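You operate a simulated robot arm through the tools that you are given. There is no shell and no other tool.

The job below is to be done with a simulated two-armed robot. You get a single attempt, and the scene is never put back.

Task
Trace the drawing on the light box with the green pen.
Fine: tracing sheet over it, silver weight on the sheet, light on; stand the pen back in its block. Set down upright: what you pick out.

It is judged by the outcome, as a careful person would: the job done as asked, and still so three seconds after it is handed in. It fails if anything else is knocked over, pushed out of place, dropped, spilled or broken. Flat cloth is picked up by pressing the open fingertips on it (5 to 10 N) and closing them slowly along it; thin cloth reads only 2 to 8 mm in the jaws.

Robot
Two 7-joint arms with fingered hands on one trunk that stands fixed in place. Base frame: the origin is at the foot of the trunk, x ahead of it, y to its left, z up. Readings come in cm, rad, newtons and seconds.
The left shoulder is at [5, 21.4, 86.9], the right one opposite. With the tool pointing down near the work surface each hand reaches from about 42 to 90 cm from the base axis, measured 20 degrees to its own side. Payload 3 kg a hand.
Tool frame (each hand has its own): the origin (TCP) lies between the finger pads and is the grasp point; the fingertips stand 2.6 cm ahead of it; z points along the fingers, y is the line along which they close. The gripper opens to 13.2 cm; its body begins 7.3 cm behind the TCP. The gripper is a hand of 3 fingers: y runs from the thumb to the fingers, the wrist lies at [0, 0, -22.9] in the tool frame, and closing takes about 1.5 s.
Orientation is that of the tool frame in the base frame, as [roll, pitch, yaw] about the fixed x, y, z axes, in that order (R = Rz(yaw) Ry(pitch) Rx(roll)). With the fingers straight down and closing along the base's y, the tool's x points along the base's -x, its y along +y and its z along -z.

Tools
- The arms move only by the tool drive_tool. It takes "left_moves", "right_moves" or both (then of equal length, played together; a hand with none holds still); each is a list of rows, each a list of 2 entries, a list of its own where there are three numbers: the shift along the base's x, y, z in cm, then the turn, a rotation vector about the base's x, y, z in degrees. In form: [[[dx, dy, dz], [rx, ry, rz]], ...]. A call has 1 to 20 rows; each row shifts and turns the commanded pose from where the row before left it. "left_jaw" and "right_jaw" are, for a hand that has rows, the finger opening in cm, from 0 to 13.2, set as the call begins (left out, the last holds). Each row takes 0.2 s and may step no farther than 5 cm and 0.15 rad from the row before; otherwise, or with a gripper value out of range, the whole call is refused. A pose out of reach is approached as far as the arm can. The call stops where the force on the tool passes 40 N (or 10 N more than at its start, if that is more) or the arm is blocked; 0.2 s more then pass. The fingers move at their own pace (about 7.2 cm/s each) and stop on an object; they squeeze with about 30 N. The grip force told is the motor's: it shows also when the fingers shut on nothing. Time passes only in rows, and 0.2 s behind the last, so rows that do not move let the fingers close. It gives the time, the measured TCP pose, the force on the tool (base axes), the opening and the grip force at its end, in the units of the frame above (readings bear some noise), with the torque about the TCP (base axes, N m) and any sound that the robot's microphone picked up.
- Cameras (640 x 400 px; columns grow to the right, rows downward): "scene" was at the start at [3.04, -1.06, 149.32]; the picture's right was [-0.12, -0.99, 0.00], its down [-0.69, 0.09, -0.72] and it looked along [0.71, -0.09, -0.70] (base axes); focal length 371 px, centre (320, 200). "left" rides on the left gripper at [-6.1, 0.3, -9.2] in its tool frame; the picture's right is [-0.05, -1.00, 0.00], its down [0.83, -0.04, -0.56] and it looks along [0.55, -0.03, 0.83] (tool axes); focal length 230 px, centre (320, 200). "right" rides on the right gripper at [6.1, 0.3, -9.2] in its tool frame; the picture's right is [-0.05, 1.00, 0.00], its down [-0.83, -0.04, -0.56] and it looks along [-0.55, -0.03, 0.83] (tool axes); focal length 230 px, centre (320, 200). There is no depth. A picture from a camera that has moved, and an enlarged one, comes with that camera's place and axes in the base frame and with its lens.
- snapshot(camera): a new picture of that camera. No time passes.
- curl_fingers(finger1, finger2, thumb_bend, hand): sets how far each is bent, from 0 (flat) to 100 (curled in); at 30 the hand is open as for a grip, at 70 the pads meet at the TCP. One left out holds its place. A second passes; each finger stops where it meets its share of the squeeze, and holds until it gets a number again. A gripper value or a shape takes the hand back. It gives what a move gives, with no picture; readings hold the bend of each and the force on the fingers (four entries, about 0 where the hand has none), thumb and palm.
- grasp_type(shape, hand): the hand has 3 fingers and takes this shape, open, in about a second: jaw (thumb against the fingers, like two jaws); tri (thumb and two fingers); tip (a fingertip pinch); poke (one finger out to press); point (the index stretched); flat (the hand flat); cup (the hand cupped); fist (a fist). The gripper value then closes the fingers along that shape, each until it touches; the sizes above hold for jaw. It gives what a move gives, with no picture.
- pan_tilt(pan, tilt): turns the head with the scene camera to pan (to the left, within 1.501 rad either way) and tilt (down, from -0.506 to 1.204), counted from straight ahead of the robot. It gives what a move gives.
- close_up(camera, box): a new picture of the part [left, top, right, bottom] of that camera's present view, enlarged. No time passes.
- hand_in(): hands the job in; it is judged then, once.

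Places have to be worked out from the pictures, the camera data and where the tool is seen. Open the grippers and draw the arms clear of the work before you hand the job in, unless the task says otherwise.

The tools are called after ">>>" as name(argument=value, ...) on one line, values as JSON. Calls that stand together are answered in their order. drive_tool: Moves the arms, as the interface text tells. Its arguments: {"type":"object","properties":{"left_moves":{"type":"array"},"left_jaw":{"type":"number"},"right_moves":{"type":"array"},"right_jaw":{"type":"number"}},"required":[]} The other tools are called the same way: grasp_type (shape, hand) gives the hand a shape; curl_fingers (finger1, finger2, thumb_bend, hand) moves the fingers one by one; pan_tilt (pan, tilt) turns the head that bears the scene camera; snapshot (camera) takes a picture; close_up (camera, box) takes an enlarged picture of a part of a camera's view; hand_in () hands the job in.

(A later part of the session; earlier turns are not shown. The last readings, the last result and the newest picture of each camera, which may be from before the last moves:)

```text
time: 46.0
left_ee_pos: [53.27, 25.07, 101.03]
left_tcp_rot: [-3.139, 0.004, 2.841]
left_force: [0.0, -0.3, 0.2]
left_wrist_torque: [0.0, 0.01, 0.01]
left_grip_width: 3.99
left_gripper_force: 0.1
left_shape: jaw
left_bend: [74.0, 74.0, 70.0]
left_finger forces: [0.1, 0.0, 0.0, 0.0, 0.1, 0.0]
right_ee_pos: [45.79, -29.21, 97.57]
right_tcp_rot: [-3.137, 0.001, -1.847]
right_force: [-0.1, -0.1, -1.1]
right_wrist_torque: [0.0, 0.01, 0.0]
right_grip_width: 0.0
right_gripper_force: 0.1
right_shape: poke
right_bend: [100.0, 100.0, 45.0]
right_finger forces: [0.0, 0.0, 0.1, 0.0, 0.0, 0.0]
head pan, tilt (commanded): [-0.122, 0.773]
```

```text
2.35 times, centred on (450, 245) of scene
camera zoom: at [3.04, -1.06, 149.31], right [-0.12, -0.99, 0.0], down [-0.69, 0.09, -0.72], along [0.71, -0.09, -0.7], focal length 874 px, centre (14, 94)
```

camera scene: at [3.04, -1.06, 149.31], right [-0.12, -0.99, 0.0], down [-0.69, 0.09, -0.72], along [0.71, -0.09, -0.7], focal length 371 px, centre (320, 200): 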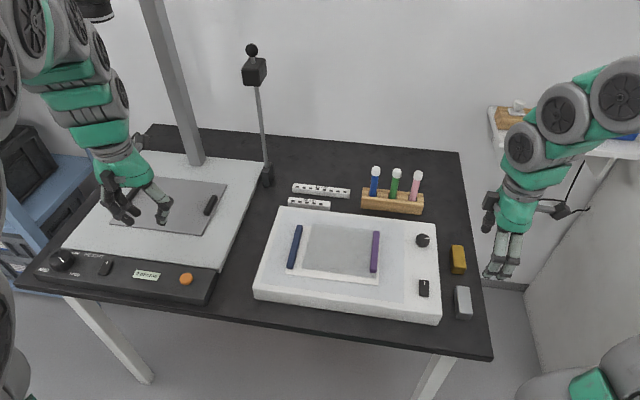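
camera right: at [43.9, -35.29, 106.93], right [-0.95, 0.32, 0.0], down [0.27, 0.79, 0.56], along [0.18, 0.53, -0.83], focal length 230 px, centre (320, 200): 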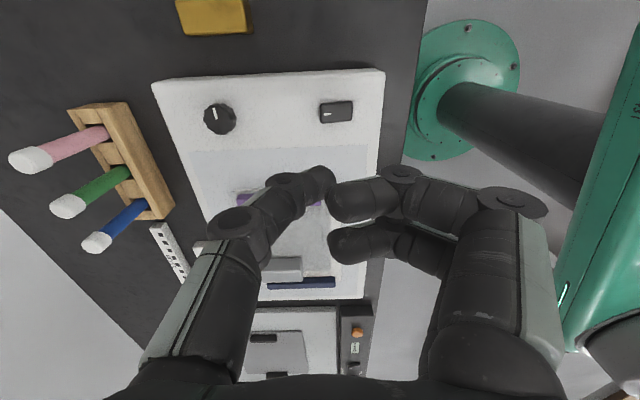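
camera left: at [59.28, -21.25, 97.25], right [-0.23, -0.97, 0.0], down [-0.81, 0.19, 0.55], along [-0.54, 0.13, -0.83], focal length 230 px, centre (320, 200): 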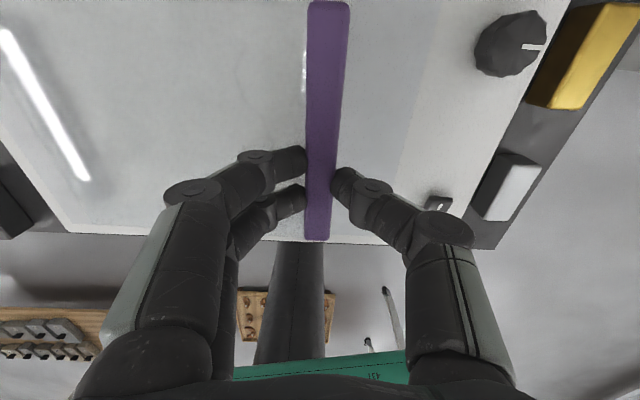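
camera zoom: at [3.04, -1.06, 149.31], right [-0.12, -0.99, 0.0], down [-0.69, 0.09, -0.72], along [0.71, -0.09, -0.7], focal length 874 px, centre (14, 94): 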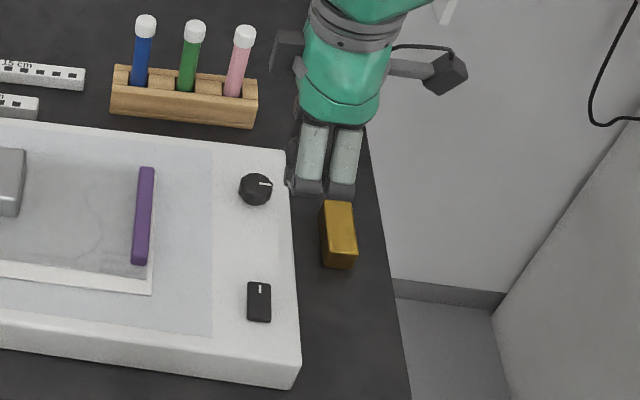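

In the poke shape the thumb is stretched out on the tool axis and the fingers are curled away. I zoom in on the thumb tip and the rocker from the right camera to line them up.

>>> close_up(camera="right", box=[260, 80, 400, 220])

```text
2.86 times, centred on (330, 150) of right
camera zoom: at [43.9, -35.29, 106.93], right [-0.95, 0.32, 0.0], down [0.27, 0.79, 0.56], along [0.18, 0.53, -0.83], focal length 657 px, centre (291, 343)
```

zoom: 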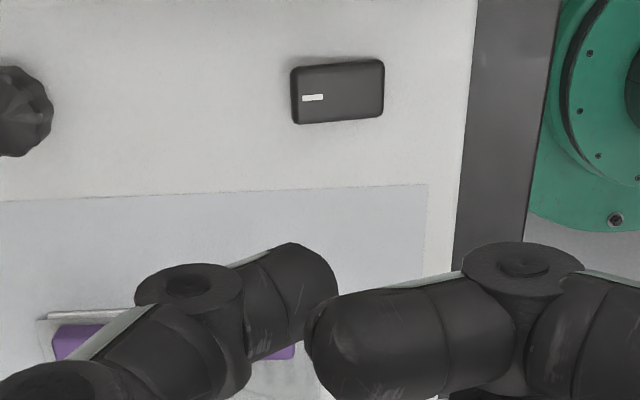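

The two views put the rocker's tick at about (45.25, -29.1, 79.9), and the thumb tip is on the tool axis about 2.5 cm ahead. I descend to z=85.5 and look again.

>>> drive_tool(right_moves=[[[-0.1, 0, -4], [0, 0, 0]], [[-0.1, 0, -4], [0, 0, 0]], [[0, 0, -4], [0, 0, 0]], [[0, 0, 0], [0, 0, 0]]])

>>> close_up(camera="right", box=[240, 80, 440, 220])

>>> close_up(camera="scene", box=[390, 220, 480, 310])

```text
time: 47.0
left_ee_pos: [53.18, 24.89, 100.94]
left_tcp_rot: [-3.14, 0.003, 2.841]
left_force: [-0.5, -0.5, -0.1]
left_wrist_torque: [-0.01, -0.02, 0.0]
left_grip_width: 3.98
left_gripper_force: 0.0
left_shape: jaw
left_bend: [74.0, 74.0, 70.0]
left_finger forces: [0.1, 0.0, 0.1, 0.0, 0.0, 0.0]
right_ee_pos: [45.58, -29.48, 85.83]
right_tcp_rot: [-3.137, 0.001, -1.849]
right_force: [-0.3, 1.3, -0.8]
right_wrist_torque: [-0.01, -0.01, 0.01]
right_grip_width: 0.0
right_gripper_force: 0.1
right_shape: poke
right_bend: [100.0, 100.0, 45.0]
right_finger forces: [0.1, 0.0, 0.1, 0.0, 0.1, 0.1]
head pan, tilt (commanded): [-0.122, 0.773]
```

```text
2.86 times, centred on (340, 150) of right
camera zoom: at [43.6, -35.4, 95.05], right [-0.95, 0.32, 0.0], down [0.27, 0.79, 0.56], along [0.18, 0.53, -0.83], focal length 657 px, centre (263, 343)
```

zoom: 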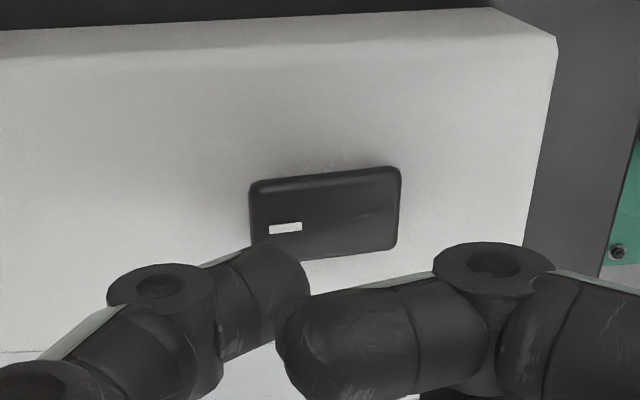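

```text
4.44 times, centred on (435, 265) of scene
camera zoom: at [3.03, -1.06, 149.31], right [-0.12, -0.99, 0.0], down [-0.69, 0.09, -0.72], along [0.71, -0.09, -0.7], focal length 1650 px, centre (-191, -89)
```

zoom: 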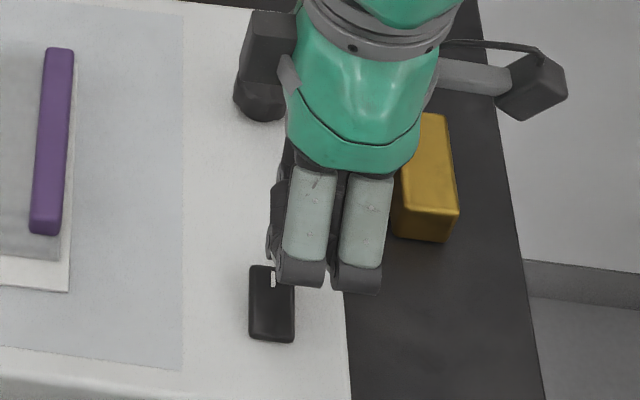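

The tick lies about 0.4 cm to the left of the thumb tip, so I correct by (0.1, 0.3) and descend slowly toward contact.

>>> drive_tool(right_moves=[[[0.1, 0.3, -1.2], [0, 0, 0]], [[0, 0, -1.0], [0, 0, 0]], [[0, 0, -0.4], [0, 0, 0]], [[0, 0, -0.3], [0, 0, 0]], [[0, 0, -0.2], [0, 0, 0]]])

>>> close_up(camera="right", box=[240, 80, 440, 220])

>>> close_up(camera="scene", box=[300, 200, 480, 310])

```text
time: 48.1
left_ee_pos: [53.26, 25.02, 100.91]
left_tcp_rot: [-3.141, 0.003, 2.841]
left_force: [-0.9, -0.1, -0.1]
left_wrist_torque: [0.06, 0.01, 0.0]
left_grip_width: 3.98
left_gripper_force: 0.0
left_shape: jaw
left_bend: [74.0, 74.0, 70.0]
left_finger forces: [0.1, 0.1, 0.0, 0.0, 0.1, 0.0]
right_ee_pos: [45.69, -29.15, 82.68]
right_tcp_rot: [-3.138, 0.004, -1.849]
right_force: [0.2, 0.7, -0.5]
right_wrist_torque: [0.01, 0.0, 0.03]
right_grip_width: 0.0
right_gripper_force: 0.0
right_shape: poke
right_bend: [100.0, 100.0, 45.0]
right_finger forces: [0.1, 0.1, 0.0, 0.0, 0.0, 0.1]
head pan, tilt (commanded): [-0.122, 0.773]
heard: click
```

```text
2.86 times, centred on (340, 150) of right
camera zoom: at [43.69, -34.99, 92.09], right [-0.95, 0.32, 0.0], down [0.27, 0.79, 0.56], along [0.18, 0.53, -0.83], focal length 657 px, centre (263, 343)
```

zoom: 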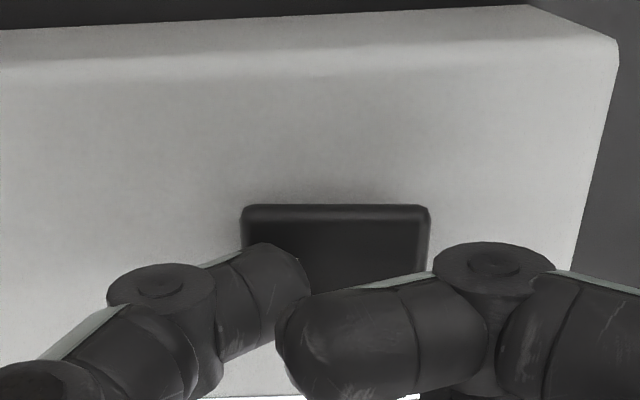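

```text
3.56 times, centred on (390, 255) of scene
camera zoom: at [3.04, -1.06, 149.31], right [-0.12, -0.99, 0.0], down [-0.69, 0.09, -0.72], along [0.71, -0.09, -0.7], focal length 1320 px, centre (71, 4)
```

zoom: 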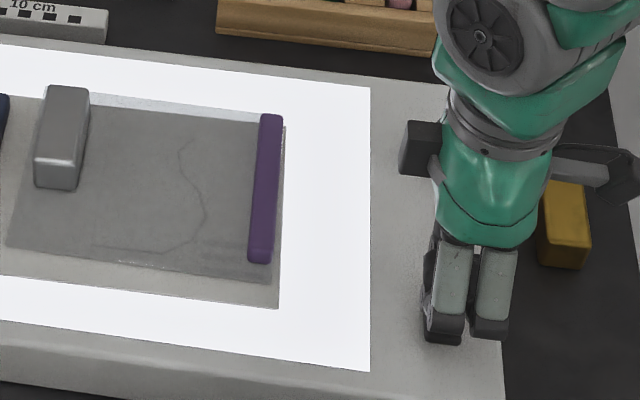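

A click was heard and the light panel is glowing white, so the light is on. I lift the hand straight up and put it back to the jaw shape.

>>> drive_tool(right_moves=[[[0, 0, 3], [0, 0, 0]], [[0, 0, 4.5], [0, 0, 0]], [[0, 0, 4.5], [0, 0, 0]], [[0, 0, 4.5], [0, 0, 0]]])

>>> grasp_type(shape="jaw", hand="right")

>>> snapshot(camera="scene")

>>> close_up(camera="scene", box=[350, 155, 440, 220])

>>> close_up(camera="scene", box=[290, 215, 390, 285])

```text
time: 49.1
left_ee_pos: [53.29, 25.02, 100.76]
left_tcp_rot: [-3.139, 0.003, 2.84]
left_force: [-0.4, -0.5, -0.2]
left_wrist_torque: [0.01, -0.01, 0.0]
left_grip_width: 3.99
left_gripper_force: 0.1
left_shape: jaw
left_bend: [74.0, 74.0, 70.0]
left_finger forces: [0.0, 0.1, 0.1, 0.0, 0.1, 0.0]
right_ee_pos: [45.67, -29.26, 99.53]
right_tcp_rot: [-3.138, 0.001, -1.846]
right_force: [-0.4, -0.4, 0.6]
right_wrist_torque: [0.01, -0.02, 0.0]
right_grip_width: 0.0
right_gripper_force: 0.0
right_shape: poke
right_bend: [100.0, 100.0, 45.0]
right_finger forces: [0.1, 0.0, 0.1, 0.1, 0.0, 0.0]
head pan, tilt (commanded): [-0.122, 0.773]
```

```text
time: 50.0
left_ee_pos: [53.32, 24.98, 100.82]
left_tcp_rot: [-3.138, 0.004, 2.841]
left_force: [-0.2, 0.7, -0.4]
left_wrist_torque: [0.01, -0.04, -0.03]
left_grip_width: 3.97
left_gripper_force: 0.0
left_shape: jaw
left_bend: [74.0, 74.0, 70.0]
left_finger forces: [0.0, 0.0, 0.1, 0.0, 0.0, 0.1]
right_ee_pos: [45.61, -29.33, 99.34]
right_tcp_rot: [-3.137, 0.001, -1.847]
right_force: [0.9, 0.2, 0.4]
right_wrist_torque: [0.02, 0.0, -0.01]
right_grip_width: 13.2
right_gripper_force: 0.0
right_shape: jaw
right_bend: [30.0, 30.0, 30.0]
right_finger forces: [0.0, 0.0, 0.1, 0.0, 0.0, 0.0]
head pan, tilt (commanded): [-0.122, 0.773]
```

```text
taken
camera scene: at [3.04, -1.06, 149.31], right [-0.12, -0.99, 0.0], down [-0.69, 0.09, -0.72], along [0.71, -0.09, -0.7], focal length 371 px, centre (320, 200)
```

scene: 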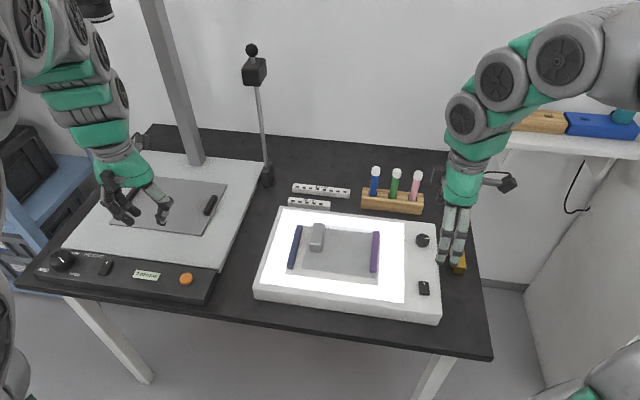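

```text
6.15 times, centred on (395, 188) of scene
camera zoom: at [3.04, -1.06, 149.31], right [-0.12, -0.99, 0.0], down [-0.69, 0.09, -0.72], along [0.71, -0.09, -0.7], focal length 2285 px, centre (-142, 277)
```

zoom: 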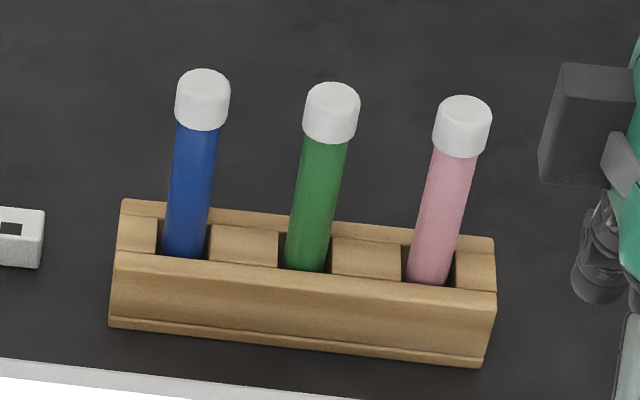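

```text
5.71 times, centred on (340, 250) of scene
camera zoom: at [3.04, -1.06, 149.31], right [-0.12, -0.99, 0.0], down [-0.69, 0.09, -0.72], along [0.71, -0.09, -0.7], focal length 2122 px, centre (206, -86)
```

zoom: 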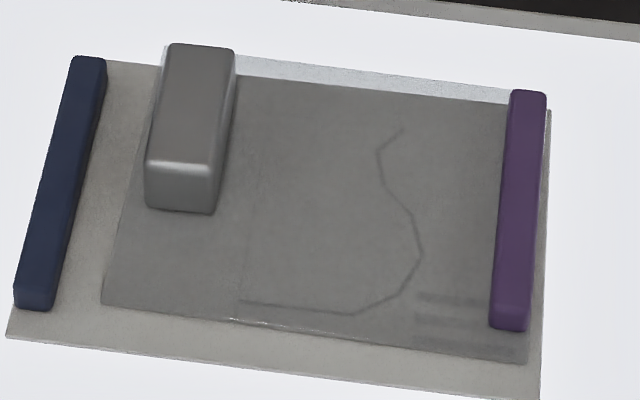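

The drawing's thick line is visible through the sheet. Now the green pen: I zoom on the pen block with the right camera to triangulate it.

>>> snapshot(camera="right")

>>> close_up(camera="right", box=[0, 80, 200, 280])

```text
taken
camera right: at [43.68, -35.21, 108.7], right [-0.95, 0.32, 0.0], down [0.27, 0.79, 0.56], along [0.18, 0.53, -0.83], focal length 230 px, centre (320, 200)
```

right: 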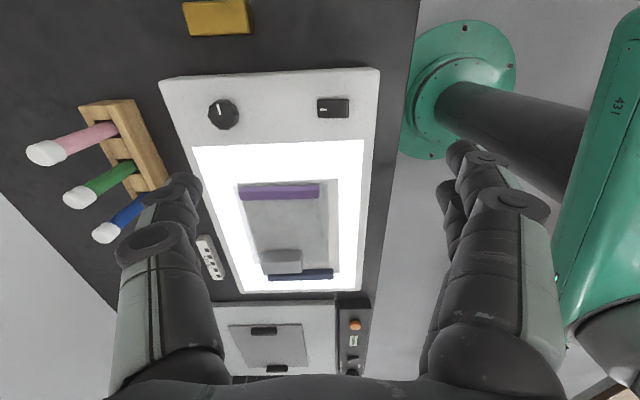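

```text
2.00 times, centred on (100, 180) of right
camera zoom: at [43.68, -35.21, 108.7], right [-0.95, 0.32, 0.0], down [0.27, 0.79, 0.56], along [0.18, 0.53, -0.83], focal length 460 px, centre (760, 240)
```

zoom: 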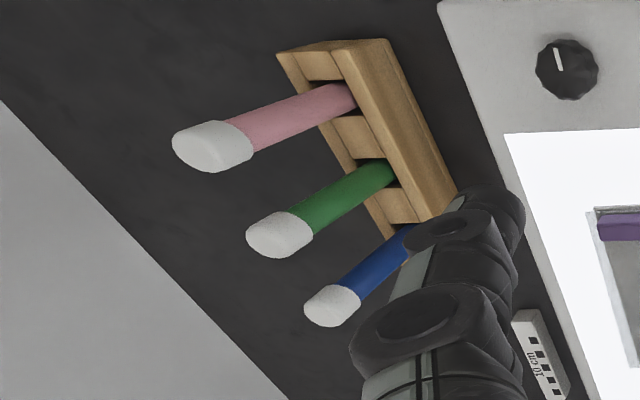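

The green pen's cap top is at about (75.8, -30.5, 86.2), standing upright in the block, with green body visible from z≈78.7 to 84.2. I move the right hand above it with the fingers opened to 6 cm front-to-back.

>>> drive_tool(right_moves=[[[4.3, -0.17, 0], [0, 0, 0]], [[4.3, -0.17, 0], [0, 0, 0]], [[4.3, -0.17, 0], [0, 0, 0]], [[4.3, -0.17, 0], [0, 0, 0]], [[4.3, -0.17, 0], [0, 0, 0]], [[4.3, -0.17, 0], [0, 0, 0]], [[4.3, -0.17, 0], [0, 0, 0]], [[0, 0, -1], [0, 0, 0]]], right_jaw=6)

>>> snapshot(camera="right")

>>> close_up(camera="scene", box=[340, 100, 460, 220])

```text
time: 51.9
left_ee_pos: [53.22, 25.02, 100.97]
left_tcp_rot: [-3.14, 0.003, 2.839]
left_force: [0.4, 0.2, 1.3]
left_wrist_torque: [0.03, 0.01, -0.02]
left_grip_width: 3.98
left_gripper_force: 0.2
left_shape: jaw
left_bend: [74.0, 74.0, 70.0]
left_finger forces: [0.1, 0.1, 0.0, 0.0, 0.1, 0.0]
right_ee_pos: [75.93, -30.16, 98.15]
right_tcp_rot: [-3.139, 0.0, -1.846]
right_force: [-0.1, 0.2, 0.0]
right_wrist_torque: [-0.03, 0.02, 0.01]
right_grip_width: 6.03
right_gripper_force: 0.0
right_shape: jaw
right_bend: [73.0, 73.0, 70.0]
right_finger forces: [0.0, 0.0, 0.0, 0.0, 0.0, 0.0]
head pan, tilt (commanded): [-0.122, 0.773]
```

```text
taken
camera right: at [73.83, -36.09, 107.52], right [-0.95, 0.32, 0.0], down [0.27, 0.79, 0.56], along [0.18, 0.53, -0.83], focal length 230 px, centre (320, 200)
```

right: 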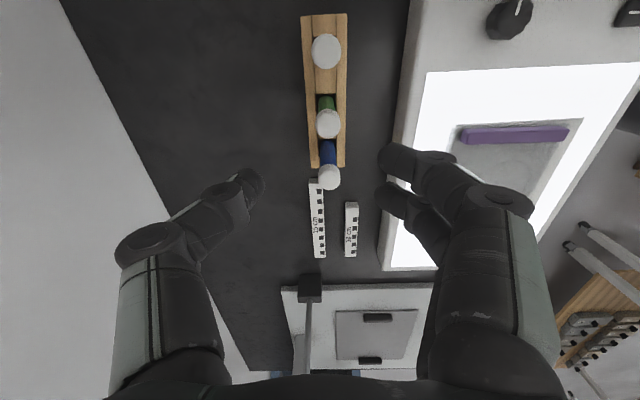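

```text
3.33 times, centred on (400, 160) of scene
camera zoom: at [3.04, -1.06, 149.31], right [-0.12, -0.99, 0.0], down [-0.69, 0.09, -0.72], along [0.71, -0.09, -0.7], focal length 1238 px, centre (53, 333)
```

zoom: 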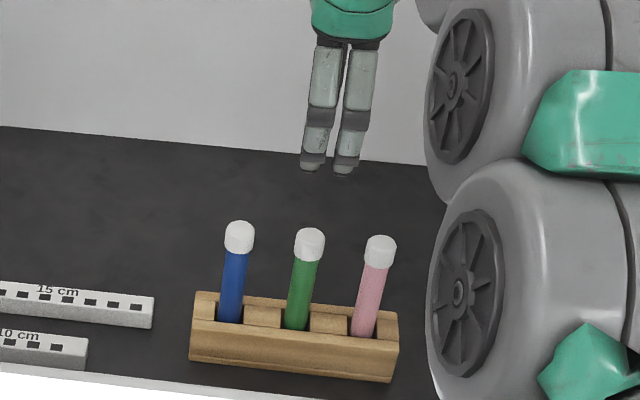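

The green cap is nearly under the hand. I zoom in on the right camera to measure the remaining offset.

>>> close_up(camera="right", box=[270, 20, 390, 200])

```text
2.22 times, centred on (330, 110) of right
camera zoom: at [73.83, -36.09, 107.52], right [-0.95, 0.32, 0.0], down [0.27, 0.79, 0.56], along [0.18, 0.53, -0.83], focal length 511 px, centre (298, 400)
```

zoom: 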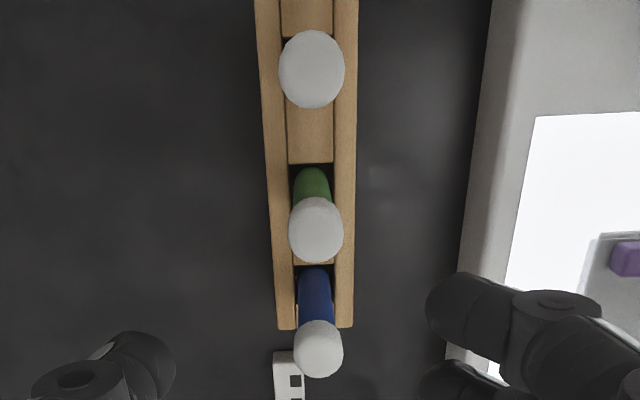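

The cap is offset about 0.75 cm along the closing direction. I correct by (-0.72, +0.2), lower to z=91 and check again before the fingers pass the cap.

>>> drive_tool(right_moves=[[[-0.72, 0.2, -2], [0, 0, 0]], [[0, 0, -2.5], [0, 0, 0]], [[0, 0, -2.5], [0, 0, 0]], [[0, 0, 0], [0, 0, 0]]])

>>> close_up(camera="right", box=[220, 20, 420, 220])

>>> close_up(camera="scene", box=[340, 130, 450, 220])

```text
time: 52.9
left_ee_pos: [53.23, 24.97, 100.97]
left_tcp_rot: [-3.141, 0.004, 2.839]
left_force: [0.1, 0.4, 0.3]
left_wrist_torque: [-0.01, 0.05, 0.01]
left_grip_width: 3.99
left_gripper_force: 0.0
left_shape: jaw
left_bend: [74.0, 74.0, 70.0]
left_finger forces: [0.0, 0.0, 0.0, 0.0, 0.0, 0.0]
right_ee_pos: [74.96, -29.95, 91.13]
right_tcp_rot: [-3.137, 0.002, -1.847]
right_force: [-0.8, -0.4, 0.9]
right_wrist_torque: [0.0, -0.04, -0.03]
right_grip_width: 6.03
right_gripper_force: 0.1
right_shape: jaw
right_bend: [73.0, 73.0, 70.0]
right_finger forces: [0.0, 0.0, 0.0, 0.1, 0.0, 0.0]
head pan, tilt (commanded): [-0.122, 0.773]
```

```text
2.00 times, centred on (320, 120) of right
camera zoom: at [73.09, -35.87, 100.39], right [-0.95, 0.32, 0.0], down [0.27, 0.79, 0.56], along [0.18, 0.53, -0.83], focal length 460 px, centre (320, 360)
```

zoom: 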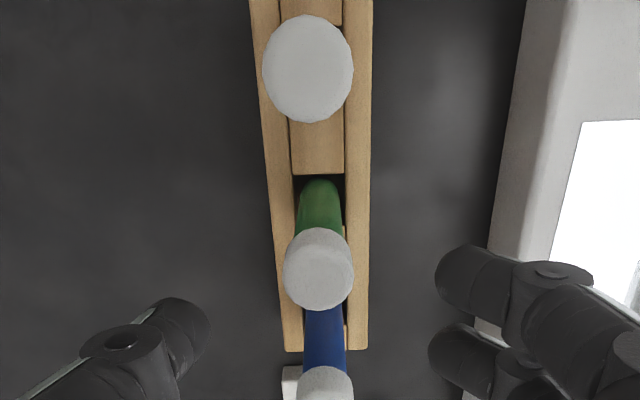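

```text
4.44 times, centred on (395, 175) of scene
camera zoom: at [3.03, -1.06, 149.31], right [-0.12, -0.99, 0.0], down [-0.69, 0.09, -0.72], along [0.71, -0.09, -0.7], focal length 1650 px, centre (-13, 311)
```

zoom: 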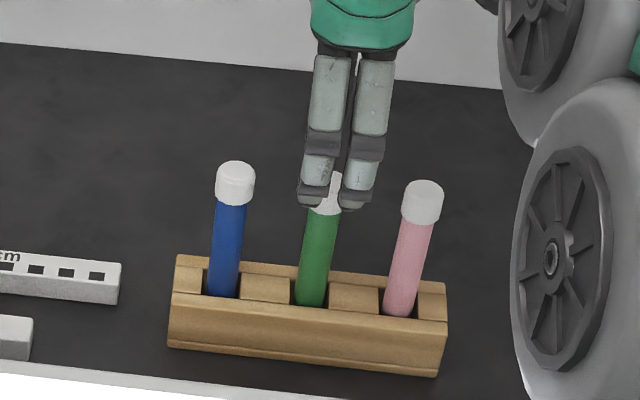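

The pen is centred under the hand. I descend to z=82.4, so the fingertips end just above the block, gripping the green body below the cap.

>>> drive_tool(right_moves=[[[0, 0, -2.2], [0, 0, 0]], [[0, 0, -2.2], [0, 0, 0]], [[0, 0, -2.2], [0, 0, 0]], [[0, 0, -1.2], [0, 0, 0]], [[0, 0, -0.9], [0, 0, 0]]])

>>> close_up(camera="right", box=[220, 20, 420, 220])

>>> close_up(camera="scene", box=[340, 130, 450, 220])

```text
time: 54.0
left_ee_pos: [53.2, 25.06, 100.91]
left_tcp_rot: [-3.14, 0.005, 2.842]
left_force: [-0.4, 0.7, 0.5]
left_wrist_torque: [0.01, 0.01, 0.03]
left_grip_width: 3.98
left_gripper_force: 0.0
left_shape: jaw
left_bend: [74.0, 74.0, 70.0]
left_finger forces: [0.0, 0.0, 0.1, 0.1, 0.1, 0.1]
right_ee_pos: [74.91, -29.98, 82.63]
right_tcp_rot: [-3.139, 0.002, -1.846]
right_force: [0.1, 1.1, -1.0]
right_wrist_torque: [0.01, 0.01, -0.01]
right_grip_width: 6.04
right_gripper_force: 0.0
right_shape: jaw
right_bend: [73.0, 73.0, 70.0]
right_finger forces: [0.0, 0.0, 0.0, 0.0, 0.0, 0.1]
head pan, tilt (commanded): [-0.122, 0.773]
```

```text
2.00 times, centred on (320, 120) of right
camera zoom: at [73.05, -35.89, 91.83], right [-0.95, 0.32, 0.0], down [0.27, 0.79, 0.56], along [0.18, 0.53, -0.83], focal length 460 px, centre (320, 360)
```

zoom: 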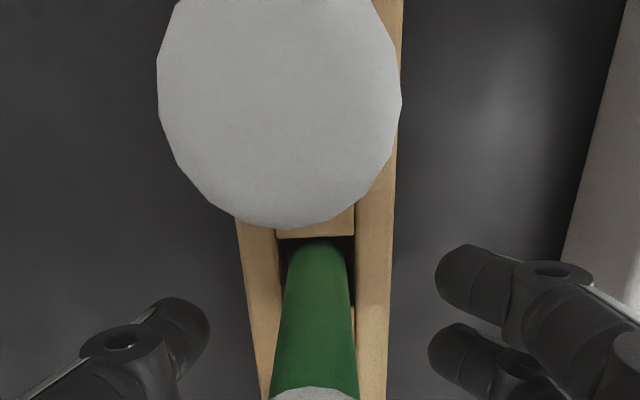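

```text
4.44 times, centred on (395, 175) of scene
camera zoom: at [3.04, -1.06, 149.31], right [-0.12, -0.99, 0.0], down [-0.69, 0.09, -0.72], along [0.71, -0.09, -0.7], focal length 1650 px, centre (-13, 311)
```

zoom: 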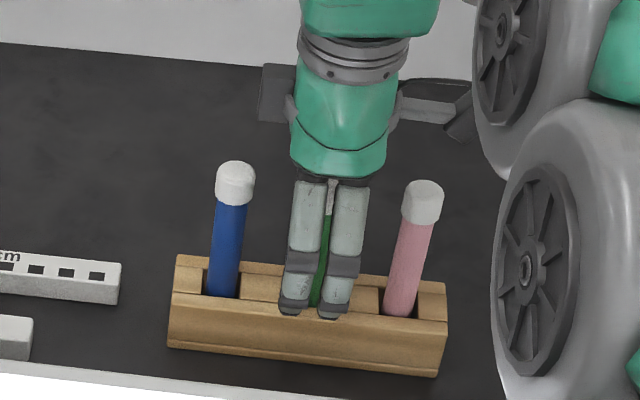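

The pen stands between the thumb and the two fingers, with the tips just above the block. I close the hand on it.

>>> drive_tool(right_moves=[[[0, 0, 0], [0, 0, 0]], [[0, 0, 0], [0, 0, 0]], [[0, 0, 0], [0, 0, 0]], [[0, 0, 0], [0, 0, 0]], [[0, 0, 0], [0, 0, 0]], [[0, 0, 0], [0, 0, 0]], [[0, 0, 0], [0, 0, 0]]], right_jaw=0.5)

>>> close_up(camera="right", box=[220, 20, 420, 220])

>>> close_up(camera="scene", box=[340, 130, 450, 220])

```text
time: 55.6
left_ee_pos: [53.29, 25.05, 100.9]
left_tcp_rot: [-3.142, 0.004, 2.841]
left_force: [-0.7, 0.0, -0.4]
left_wrist_torque: [-0.01, -0.04, -0.01]
left_grip_width: 3.98
left_gripper_force: 0.0
left_shape: jaw
left_bend: [74.0, 74.0, 70.0]
left_finger forces: [0.0, 0.0, 0.0, 0.0, 0.0, 0.0]
right_ee_pos: [74.92, -30.14, 82.43]
right_tcp_rot: [-3.139, 0.001, -1.846]
right_force: [-0.6, -0.4, -0.2]
right_wrist_torque: [0.02, 0.0, 0.01]
right_grip_width: 0.71
right_gripper_force: 29.9
right_shape: jaw
right_bend: [72.0, 71.0, 70.0]
right_finger forces: [15.5, 11.8, 0.0, 0.1, 26.0, 0.1]
head pan, tilt (commanded): [-0.122, 0.773]
```

```text
2.00 times, centred on (320, 120) of right
camera zoom: at [73.05, -35.89, 91.86], right [-0.95, 0.32, 0.0], down [0.27, 0.79, 0.56], along [0.18, 0.53, -0.83], focal length 460 px, centre (320, 360)
```

zoom: 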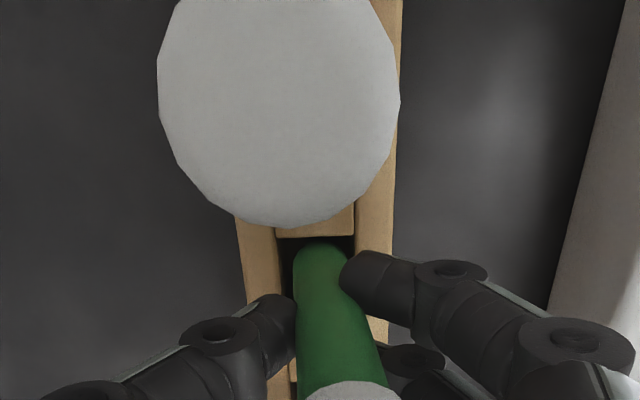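

```text
4.44 times, centred on (395, 175) of scene
camera zoom: at [3.04, -1.06, 149.31], right [-0.12, -0.99, 0.0], down [-0.69, 0.09, -0.72], along [0.71, -0.09, -0.7], focal length 1650 px, centre (-13, 311)
```

zoom: 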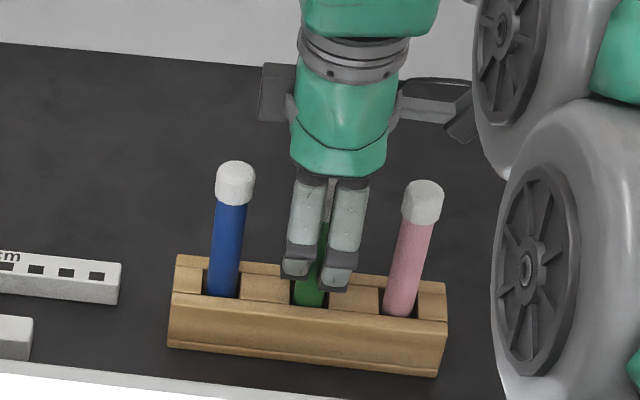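

The pen is gripped (26 N) though it leans slightly in the hand. I lift it slowly straight up out of the block.

>>> drive_tool(right_moves=[[[0, 0, 0.8], [0, 0, 0]], [[0, 0, 1], [0, 0, 0]], [[0, 0, 1.2], [0, 0, 0]], [[0, 0, 1.5], [0, 0, 0]], [[0, 0, 1.5], [0, 0, 0]], [[0, 0, 0], [0, 0, 0]]])

>>> close_up(camera="scene", box=[340, 120, 460, 220])

>>> snapshot(camera="right")

```text
time: 57.0
left_ee_pos: [53.19, 25.05, 100.94]
left_tcp_rot: [-3.14, 0.004, 2.84]
left_force: [-0.8, 0.1, 0.0]
left_wrist_torque: [-0.01, -0.02, 0.0]
left_grip_width: 4.01
left_gripper_force: 0.2
left_shape: jaw
left_bend: [74.0, 74.0, 70.0]
left_finger forces: [0.0, 0.1, 0.0, 0.0, 0.0, 0.0]
right_ee_pos: [75.07, -30.1, 88.69]
right_tcp_rot: [-3.138, 0.002, -1.848]
right_force: [-0.1, -0.2, -0.6]
right_wrist_torque: [0.03, -0.02, -0.01]
right_grip_width: 0.74
right_gripper_force: 29.8
right_shape: jaw
right_bend: [72.0, 71.0, 70.0]
right_finger forces: [15.8, 12.0, 0.1, 0.1, 26.1, 0.1]
head pan, tilt (commanded): [-0.122, 0.773]
```

```text
4.00 times, centred on (400, 170) of scene
camera zoom: at [3.04, -1.06, 149.31], right [-0.12, -0.99, 0.0], down [-0.69, 0.09, -0.72], along [0.71, -0.09, -0.7], focal length 1485 px, centre (0, 320)
```

zoom: 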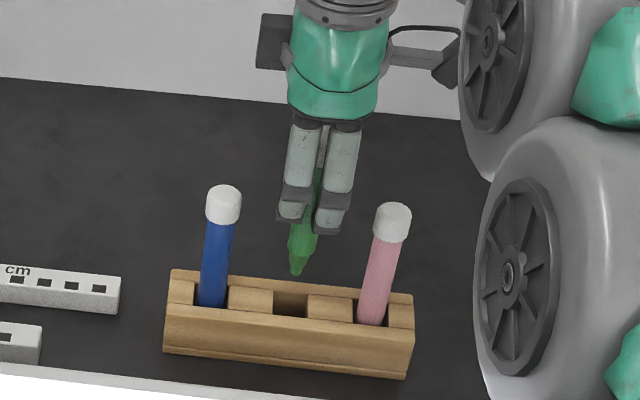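

```text
taken
camera right: at [73.12, -35.96, 97.84], right [-0.95, 0.32, 0.0], down [0.27, 0.79, 0.56], along [0.18, 0.53, -0.83], focal length 230 px, centre (320, 200)
```

right: 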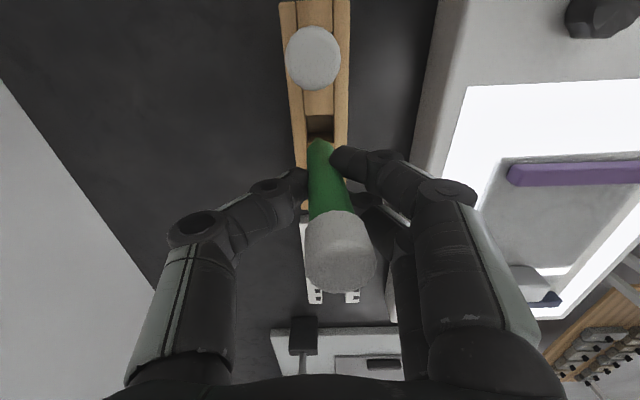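

The pen has a conical green tip pointing down, so no uncapping is needed. It leans about 5-6° in the hand, so I lift a bit more and turn the hand to bring the pen upright.

>>> drive_tool(right_moves=[[[0, 0, 2], [0, 0, 0]], [[0, 0, 2], [0, 0, 0]], [[0, 0, 0], [1.5, 5.3, 0]], [[0, 0, 0], [0, 0, 0]]])

>>> close_up(camera="scene", box=[340, 110, 460, 210])

>>> close_up(camera="right", box=[220, 40, 420, 320])

```text
time: 58.0
left_ee_pos: [53.28, 25.02, 100.91]
left_tcp_rot: [-3.138, 0.002, 2.841]
left_force: [0.7, -0.6, 0.4]
left_wrist_torque: [-0.03, 0.0, -0.01]
left_grip_width: 3.99
left_gripper_force: 0.0
left_shape: jaw
left_bend: [74.0, 74.0, 70.0]
left_finger forces: [0.0, 0.0, 0.0, 0.0, 0.1, 0.0]
right_ee_pos: [75.08, -30.04, 92.7]
right_tcp_rot: [3.05, 0.001, -1.847]
right_force: [1.0, 0.1, -0.2]
right_wrist_torque: [-0.01, 0.01, 0.01]
right_grip_width: 0.72
right_gripper_force: 29.8
right_shape: jaw
right_bend: [72.0, 71.0, 70.0]
right_finger forces: [16.1, 12.4, 0.0, 0.0, 26.1, 0.0]
head pan, tilt (commanded): [-0.122, 0.773]
```

```text
4.00 times, centred on (400, 160) of scene
camera zoom: at [3.04, -1.06, 149.31], right [-0.12, -0.99, 0.0], down [-0.69, 0.09, -0.72], along [0.71, -0.09, -0.7], focal length 1485 px, centre (0, 360)
```

zoom: 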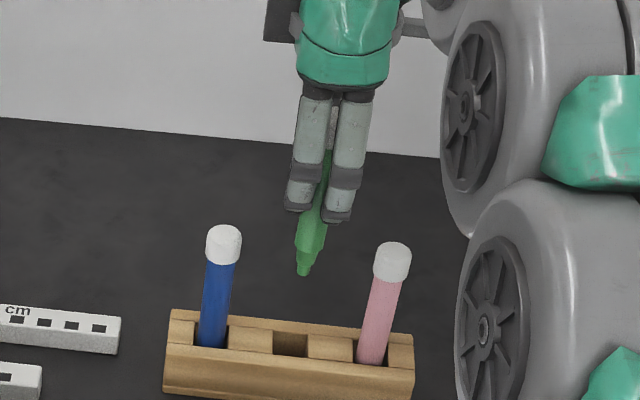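

```text
1.43 times, centred on (320, 180) of right
camera zoom: at [74.06, -36.17, 101.88], right [-0.94, 0.32, 0.09], down [0.32, 0.77, 0.55], along [0.11, 0.55, -0.83], focal length 329 px, centre (320, 229)
```

zoom: 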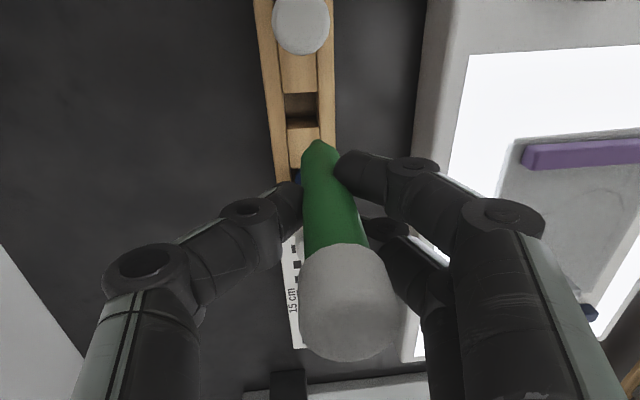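

The pen is upright sideways and about 2° over-corrected the other way, so I turn back 1.7°. Then I carry it, tip at z≈84.6, to hover over the drawing's lower left end (P0) at about (52.6, -8.4).

>>> drive_tool(right_moves=[[[0, 0, 0], [-0.46, -1.64, 0]], [[-2.25, 2.17, 0], [0, 0, 0]], [[-2.25, 2.17, 0], [0, 0, 0]], [[-2.25, 2.17, 0], [0, 0, 0]], [[-2.25, 2.17, 0], [0, 0, 0]], [[-2.25, 2.17, 0], [0, 0, 0]], [[-2.25, 2.17, 0], [0, 0, 0]], [[-2.25, 2.17, 0], [0, 0, 0]], [[-2.25, 2.17, 0], [0, 0, 0]], [[-2.25, 2.17, 0], [0, 0, 0]], [[-2.25, 2.17, 0], [0, 0, 0]], [[0, 0, 0], [0, 0, 0]]])

>>> close_up(camera="scene", box=[280, 190, 400, 290])

>>> close_up(camera="right", box=[220, 40, 420, 320])

```text
time: 60.6
left_ee_pos: [53.25, 25.06, 100.9]
left_tcp_rot: [-3.14, 0.002, 2.842]
left_force: [-1.0, 0.4, -0.3]
left_wrist_torque: [0.0, 0.0, 0.0]
left_grip_width: 3.97
left_gripper_force: 0.0
left_shape: jaw
left_bend: [74.0, 74.0, 70.0]
left_finger forces: [0.0, 0.0, 0.1, 0.1, 0.0, 0.1]
right_ee_pos: [52.54, -8.22, 92.52]
right_tcp_rot: [3.078, 0.003, -1.845]
right_force: [-0.2, 0.1, -0.9]
right_wrist_torque: [-0.01, -0.02, 0.0]
right_grip_width: 0.72
right_gripper_force: 29.7
right_shape: jaw
right_bend: [72.0, 71.0, 71.0]
right_finger forces: [17.1, 13.3, 0.0, 0.0, 26.1, 0.1]
head pan, tilt (commanded): [-0.122, 0.773]
```

```text
4.00 times, centred on (340, 240) of scene
camera zoom: at [3.04, -1.06, 149.31], right [-0.12, -0.99, 0.0], down [-0.69, 0.09, -0.72], along [0.71, -0.09, -0.7], focal length 1485 px, centre (240, 40)
```

zoom: 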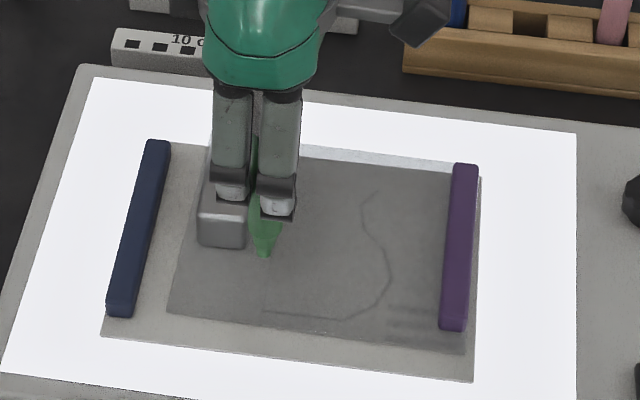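

```text
1.43 times, centred on (320, 180) of right
camera zoom: at [51.22, -14.38, 101.89], right [-0.94, 0.32, 0.06], down [0.3, 0.78, 0.55], along [0.13, 0.54, -0.83], focal length 329 px, centre (320, 229)
```

zoom: 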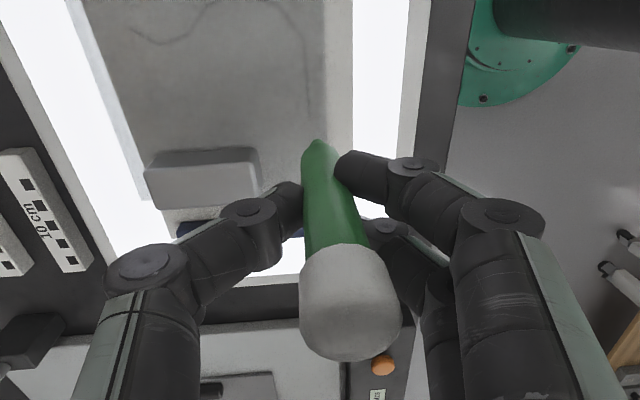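

The tip hovers almost exactly over the line's left end. I lower the pen until the tip is about 1 cm above the sheet and compare pixels.

>>> drive_tool(right_moves=[[[0, 0, -1.5], [0, 0, 0]], [[0, 0, -1.5], [0, 0, 0]], [[0, 0, -1.2], [0, 0, 0]], [[0, 0, 0], [0, 0, 0]]])

>>> close_up(camera="scene", box=[310, 230, 370, 280])

```text
time: 61.6
left_ee_pos: [53.2, 25.14, 100.92]
left_tcp_rot: [-3.138, 0.003, 2.84]
left_force: [0.1, 0.2, 0.7]
left_wrist_torque: [0.02, -0.04, 0.02]
left_grip_width: 3.97
left_gripper_force: 0.1
left_shape: jaw
left_bend: [74.0, 74.0, 70.0]
left_finger forces: [0.0, 0.0, 0.1, 0.0, 0.0, 0.1]
right_ee_pos: [52.42, -8.36, 88.4]
right_tcp_rot: [3.077, 0.001, -1.847]
right_force: [0.4, -0.2, -0.2]
right_wrist_torque: [0.01, 0.03, 0.02]
right_grip_width: 0.71
right_gripper_force: 30.4
right_shape: jaw
right_bend: [72.0, 71.0, 71.0]
right_finger forces: [17.3, 13.5, 0.1, 0.0, 26.1, 0.1]
head pan, tilt (commanded): [-0.122, 0.773]
```

```text
8.00 times, centred on (340, 255) of scene
camera zoom: at [3.04, -1.06, 149.31], right [-0.12, -0.99, 0.0], down [-0.69, 0.09, -0.72], along [0.71, -0.09, -0.7], focal length 2970 px, centre (160, -240)
```

zoom: 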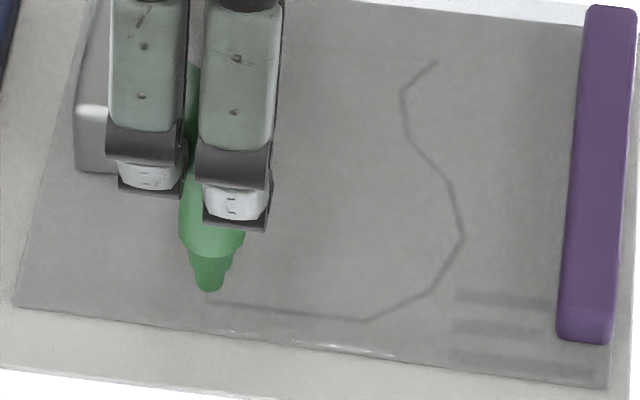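

The tip is just above the line's left end. By my reckoning contact comes at TCP z of 87.3 to 87.8, so I lower in small steps, watching force and pixels.

>>> drive_tool(right_moves=[[[0.15, 0, -0.25], [0, 0, 0]], [[0, 0, -0.2], [0, 0, 0]], [[0, 0, 0], [0, 0, 0]]])

>>> close_up(camera="scene", box=[310, 245, 350, 280])

```text
time: 62.5
left_ee_pos: [53.28, 25.09, 100.94]
left_tcp_rot: [-3.14, 0.005, 2.842]
left_force: [-0.2, -0.8, 0.4]
left_wrist_torque: [0.0, 0.03, 0.02]
left_grip_width: 3.95
left_gripper_force: 0.0
left_shape: jaw
left_bend: [74.0, 74.0, 70.0]
left_finger forces: [0.0, 0.0, 0.1, 0.0, 0.0, 0.0]
right_ee_pos: [52.63, -8.45, 87.99]
right_tcp_rot: [3.079, 0.002, -1.846]
right_force: [-0.3, 0.3, 0.2]
right_wrist_torque: [0.0, -0.03, -0.01]
right_grip_width: 0.68
right_gripper_force: 30.4
right_shape: jaw
right_bend: [72.0, 71.0, 71.0]
right_finger forces: [17.3, 13.5, 0.0, 0.0, 26.2, 0.0]
head pan, tilt (commanded): [-0.122, 0.773]
```

```text
11.43 times, centred on (330, 262) of scene
camera zoom: at [3.04, -1.06, 149.31], right [-0.12, -0.99, 0.0], down [-0.69, 0.09, -0.72], along [0.71, -0.09, -0.7], focal length 4243 px, centre (206, -514)
```

zoom: 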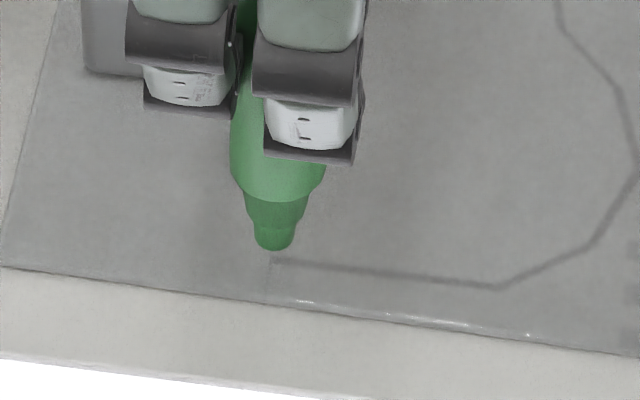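

No contact yet; the tip is 13 px above the line end in this view. I lower in 0.15 cm steps.

>>> drive_tool(right_moves=[[[0, 0, -0.15], [0, 0, 0]], [[0, 0, -0.1], [0, 0, 0]], [[0, 0, 0], [0, 0, 0]]])

>>> close_up(camera="scene", box=[310, 245, 350, 280])

```text
time: 63.2
left_ee_pos: [53.3, 25.01, 100.9]
left_tcp_rot: [-3.139, 0.003, 2.842]
left_force: [0.2, -0.5, -0.5]
left_wrist_torque: [-0.02, -0.04, 0.02]
left_grip_width: 4.01
left_gripper_force: 0.1
left_shape: jaw
left_bend: [74.0, 74.0, 70.0]
left_finger forces: [0.0, 0.1, 0.0, 0.0, 0.0, 0.0]
right_ee_pos: [52.64, -8.43, 87.8]
right_tcp_rot: [3.077, 0.002, -1.846]
right_force: [0.5, 0.9, 0.4]
right_wrist_torque: [0.05, -0.01, 0.02]
right_grip_width: 0.7
right_gripper_force: 30.5
right_shape: jaw
right_bend: [72.0, 71.0, 71.0]
right_finger forces: [17.4, 13.7, 0.0, 0.0, 26.1, 0.0]
head pan, tilt (commanded): [-0.122, 0.773]
```

```text
11.43 times, centred on (330, 262) of scene
camera zoom: at [3.04, -1.06, 149.31], right [-0.12, -0.99, 0.0], down [-0.69, 0.09, -0.72], along [0.71, -0.09, -0.7], focal length 4243 px, centre (206, -514)
```

zoom: 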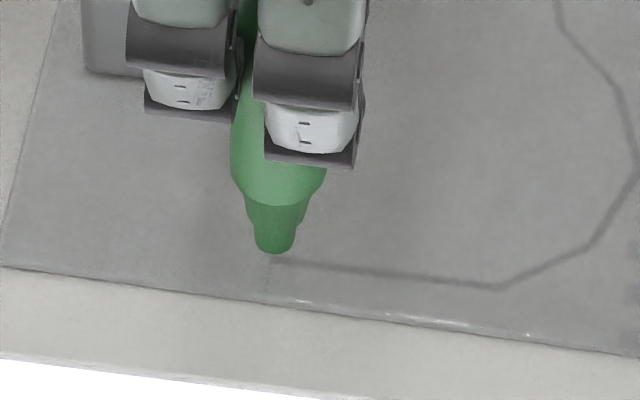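

Still free. The tip approaches the line end; I continue down in small steps.

>>> drive_tool(right_moves=[[[0, 0, -0.12], [0, 0, 0]], [[0, 0, -0.1], [0, 0, 0]], [[0, 0, 0], [0, 0, 0]]])

>>> close_up(camera="scene", box=[310, 245, 350, 280])

```text
time: 64.0
left_ee_pos: [53.24, 25.07, 100.9]
left_tcp_rot: [-3.139, 0.003, 2.84]
left_force: [-0.6, 0.1, 0.1]
left_wrist_torque: [0.01, 0.01, -0.02]
left_grip_width: 4.0
left_gripper_force: 0.0
left_shape: jaw
left_bend: [74.0, 74.0, 70.0]
left_finger forces: [0.0, 0.0, 0.1, 0.0, 0.0, 0.0]
right_ee_pos: [52.8, -8.4, 87.59]
right_tcp_rot: [3.078, 0.0, -1.845]
right_force: [-0.6, -0.2, -0.3]
right_wrist_torque: [-0.02, 0.02, -0.03]
right_grip_width: 0.7
right_gripper_force: 30.1
right_shape: jaw
right_bend: [72.0, 71.0, 71.0]
right_finger forces: [17.4, 13.6, 0.1, 0.0, 26.2, 0.0]
head pan, tilt (commanded): [-0.122, 0.773]
```

```text
11.43 times, centred on (330, 262) of scene
camera zoom: at [3.04, -1.06, 149.31], right [-0.12, -0.99, 0.0], down [-0.69, 0.09, -0.72], along [0.71, -0.09, -0.7], focal length 4243 px, centre (206, -514)
```

zoom: 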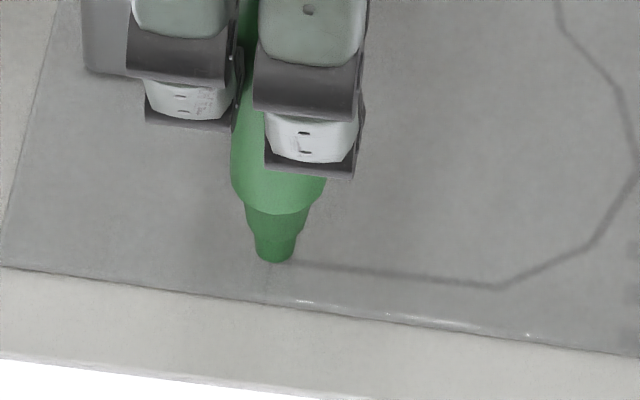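

The tip's lower rim is now at the line's end but there is still no contact force. I go on down in 0.1 cm steps.

>>> drive_tool(right_moves=[[[0, 0, -0.1], [0, 0, 0]], [[0, 0, 0], [0, 0, 0]]])

>>> drive_tool(right_moves=[[[0, 0, -0.1], [0, 0, 0]], [[0, 0, 0], [0, 0, 0]]])

>>> close_up(camera="scene", box=[310, 245, 350, 280])

```text
time: 64.7
left_ee_pos: [53.18, 24.98, 100.86]
left_tcp_rot: [-3.141, 0.003, 2.841]
left_force: [-0.6, 0.0, 0.0]
left_wrist_torque: [-0.01, 0.01, 0.01]
left_grip_width: 3.98
left_gripper_force: 0.0
left_shape: jaw
left_bend: [74.0, 74.0, 70.0]
left_finger forces: [0.0, 0.0, 0.1, 0.0, 0.0, 0.1]
right_ee_pos: [52.67, -8.4, 87.29]
right_tcp_rot: [3.078, 0.0, -1.847]
right_force: [-0.1, 1.1, 0.5]
right_wrist_torque: [-0.01, 0.0, 0.05]
right_grip_width: 0.72
right_gripper_force: 29.9
right_shape: jaw
right_bend: [72.0, 71.0, 71.0]
right_finger forces: [17.3, 13.8, 0.0, 0.1, 26.3, 0.1]
head pan, tilt (commanded): [-0.122, 0.773]
```

```text
time: 65.2
left_ee_pos: [53.32, 25.04, 100.84]
left_tcp_rot: [-3.139, 0.004, 2.842]
left_force: [-1.2, 0.5, 0.3]
left_wrist_torque: [-0.02, 0.0, -0.01]
left_grip_width: 4.0
left_gripper_force: 0.1
left_shape: jaw
left_bend: [74.0, 74.0, 70.0]
left_finger forces: [0.0, 0.1, 0.0, 0.0, 0.0, 0.0]
right_ee_pos: [52.68, -8.29, 87.25]
right_tcp_rot: [3.078, 0.002, -1.846]
right_force: [0.6, -0.4, -0.9]
right_wrist_torque: [-0.01, -0.02, -0.01]
right_grip_width: 0.73
right_gripper_force: 30.4
right_shape: jaw
right_bend: [72.0, 71.0, 71.0]
right_finger forces: [17.4, 13.7, 0.1, 0.1, 26.2, 0.0]
head pan, tilt (commanded): [-0.122, 0.773]
```

```text
11.43 times, centred on (330, 262) of scene
camera zoom: at [3.04, -1.06, 149.31], right [-0.12, -0.99, 0.0], down [-0.69, 0.09, -0.72], along [0.71, -0.09, -0.7], focal length 4243 px, centre (206, -514)
```

zoom: 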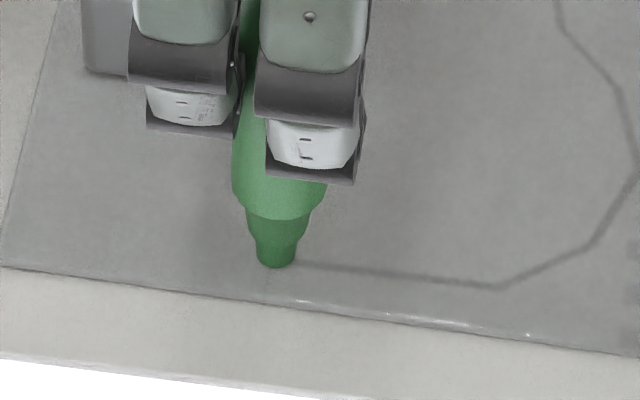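

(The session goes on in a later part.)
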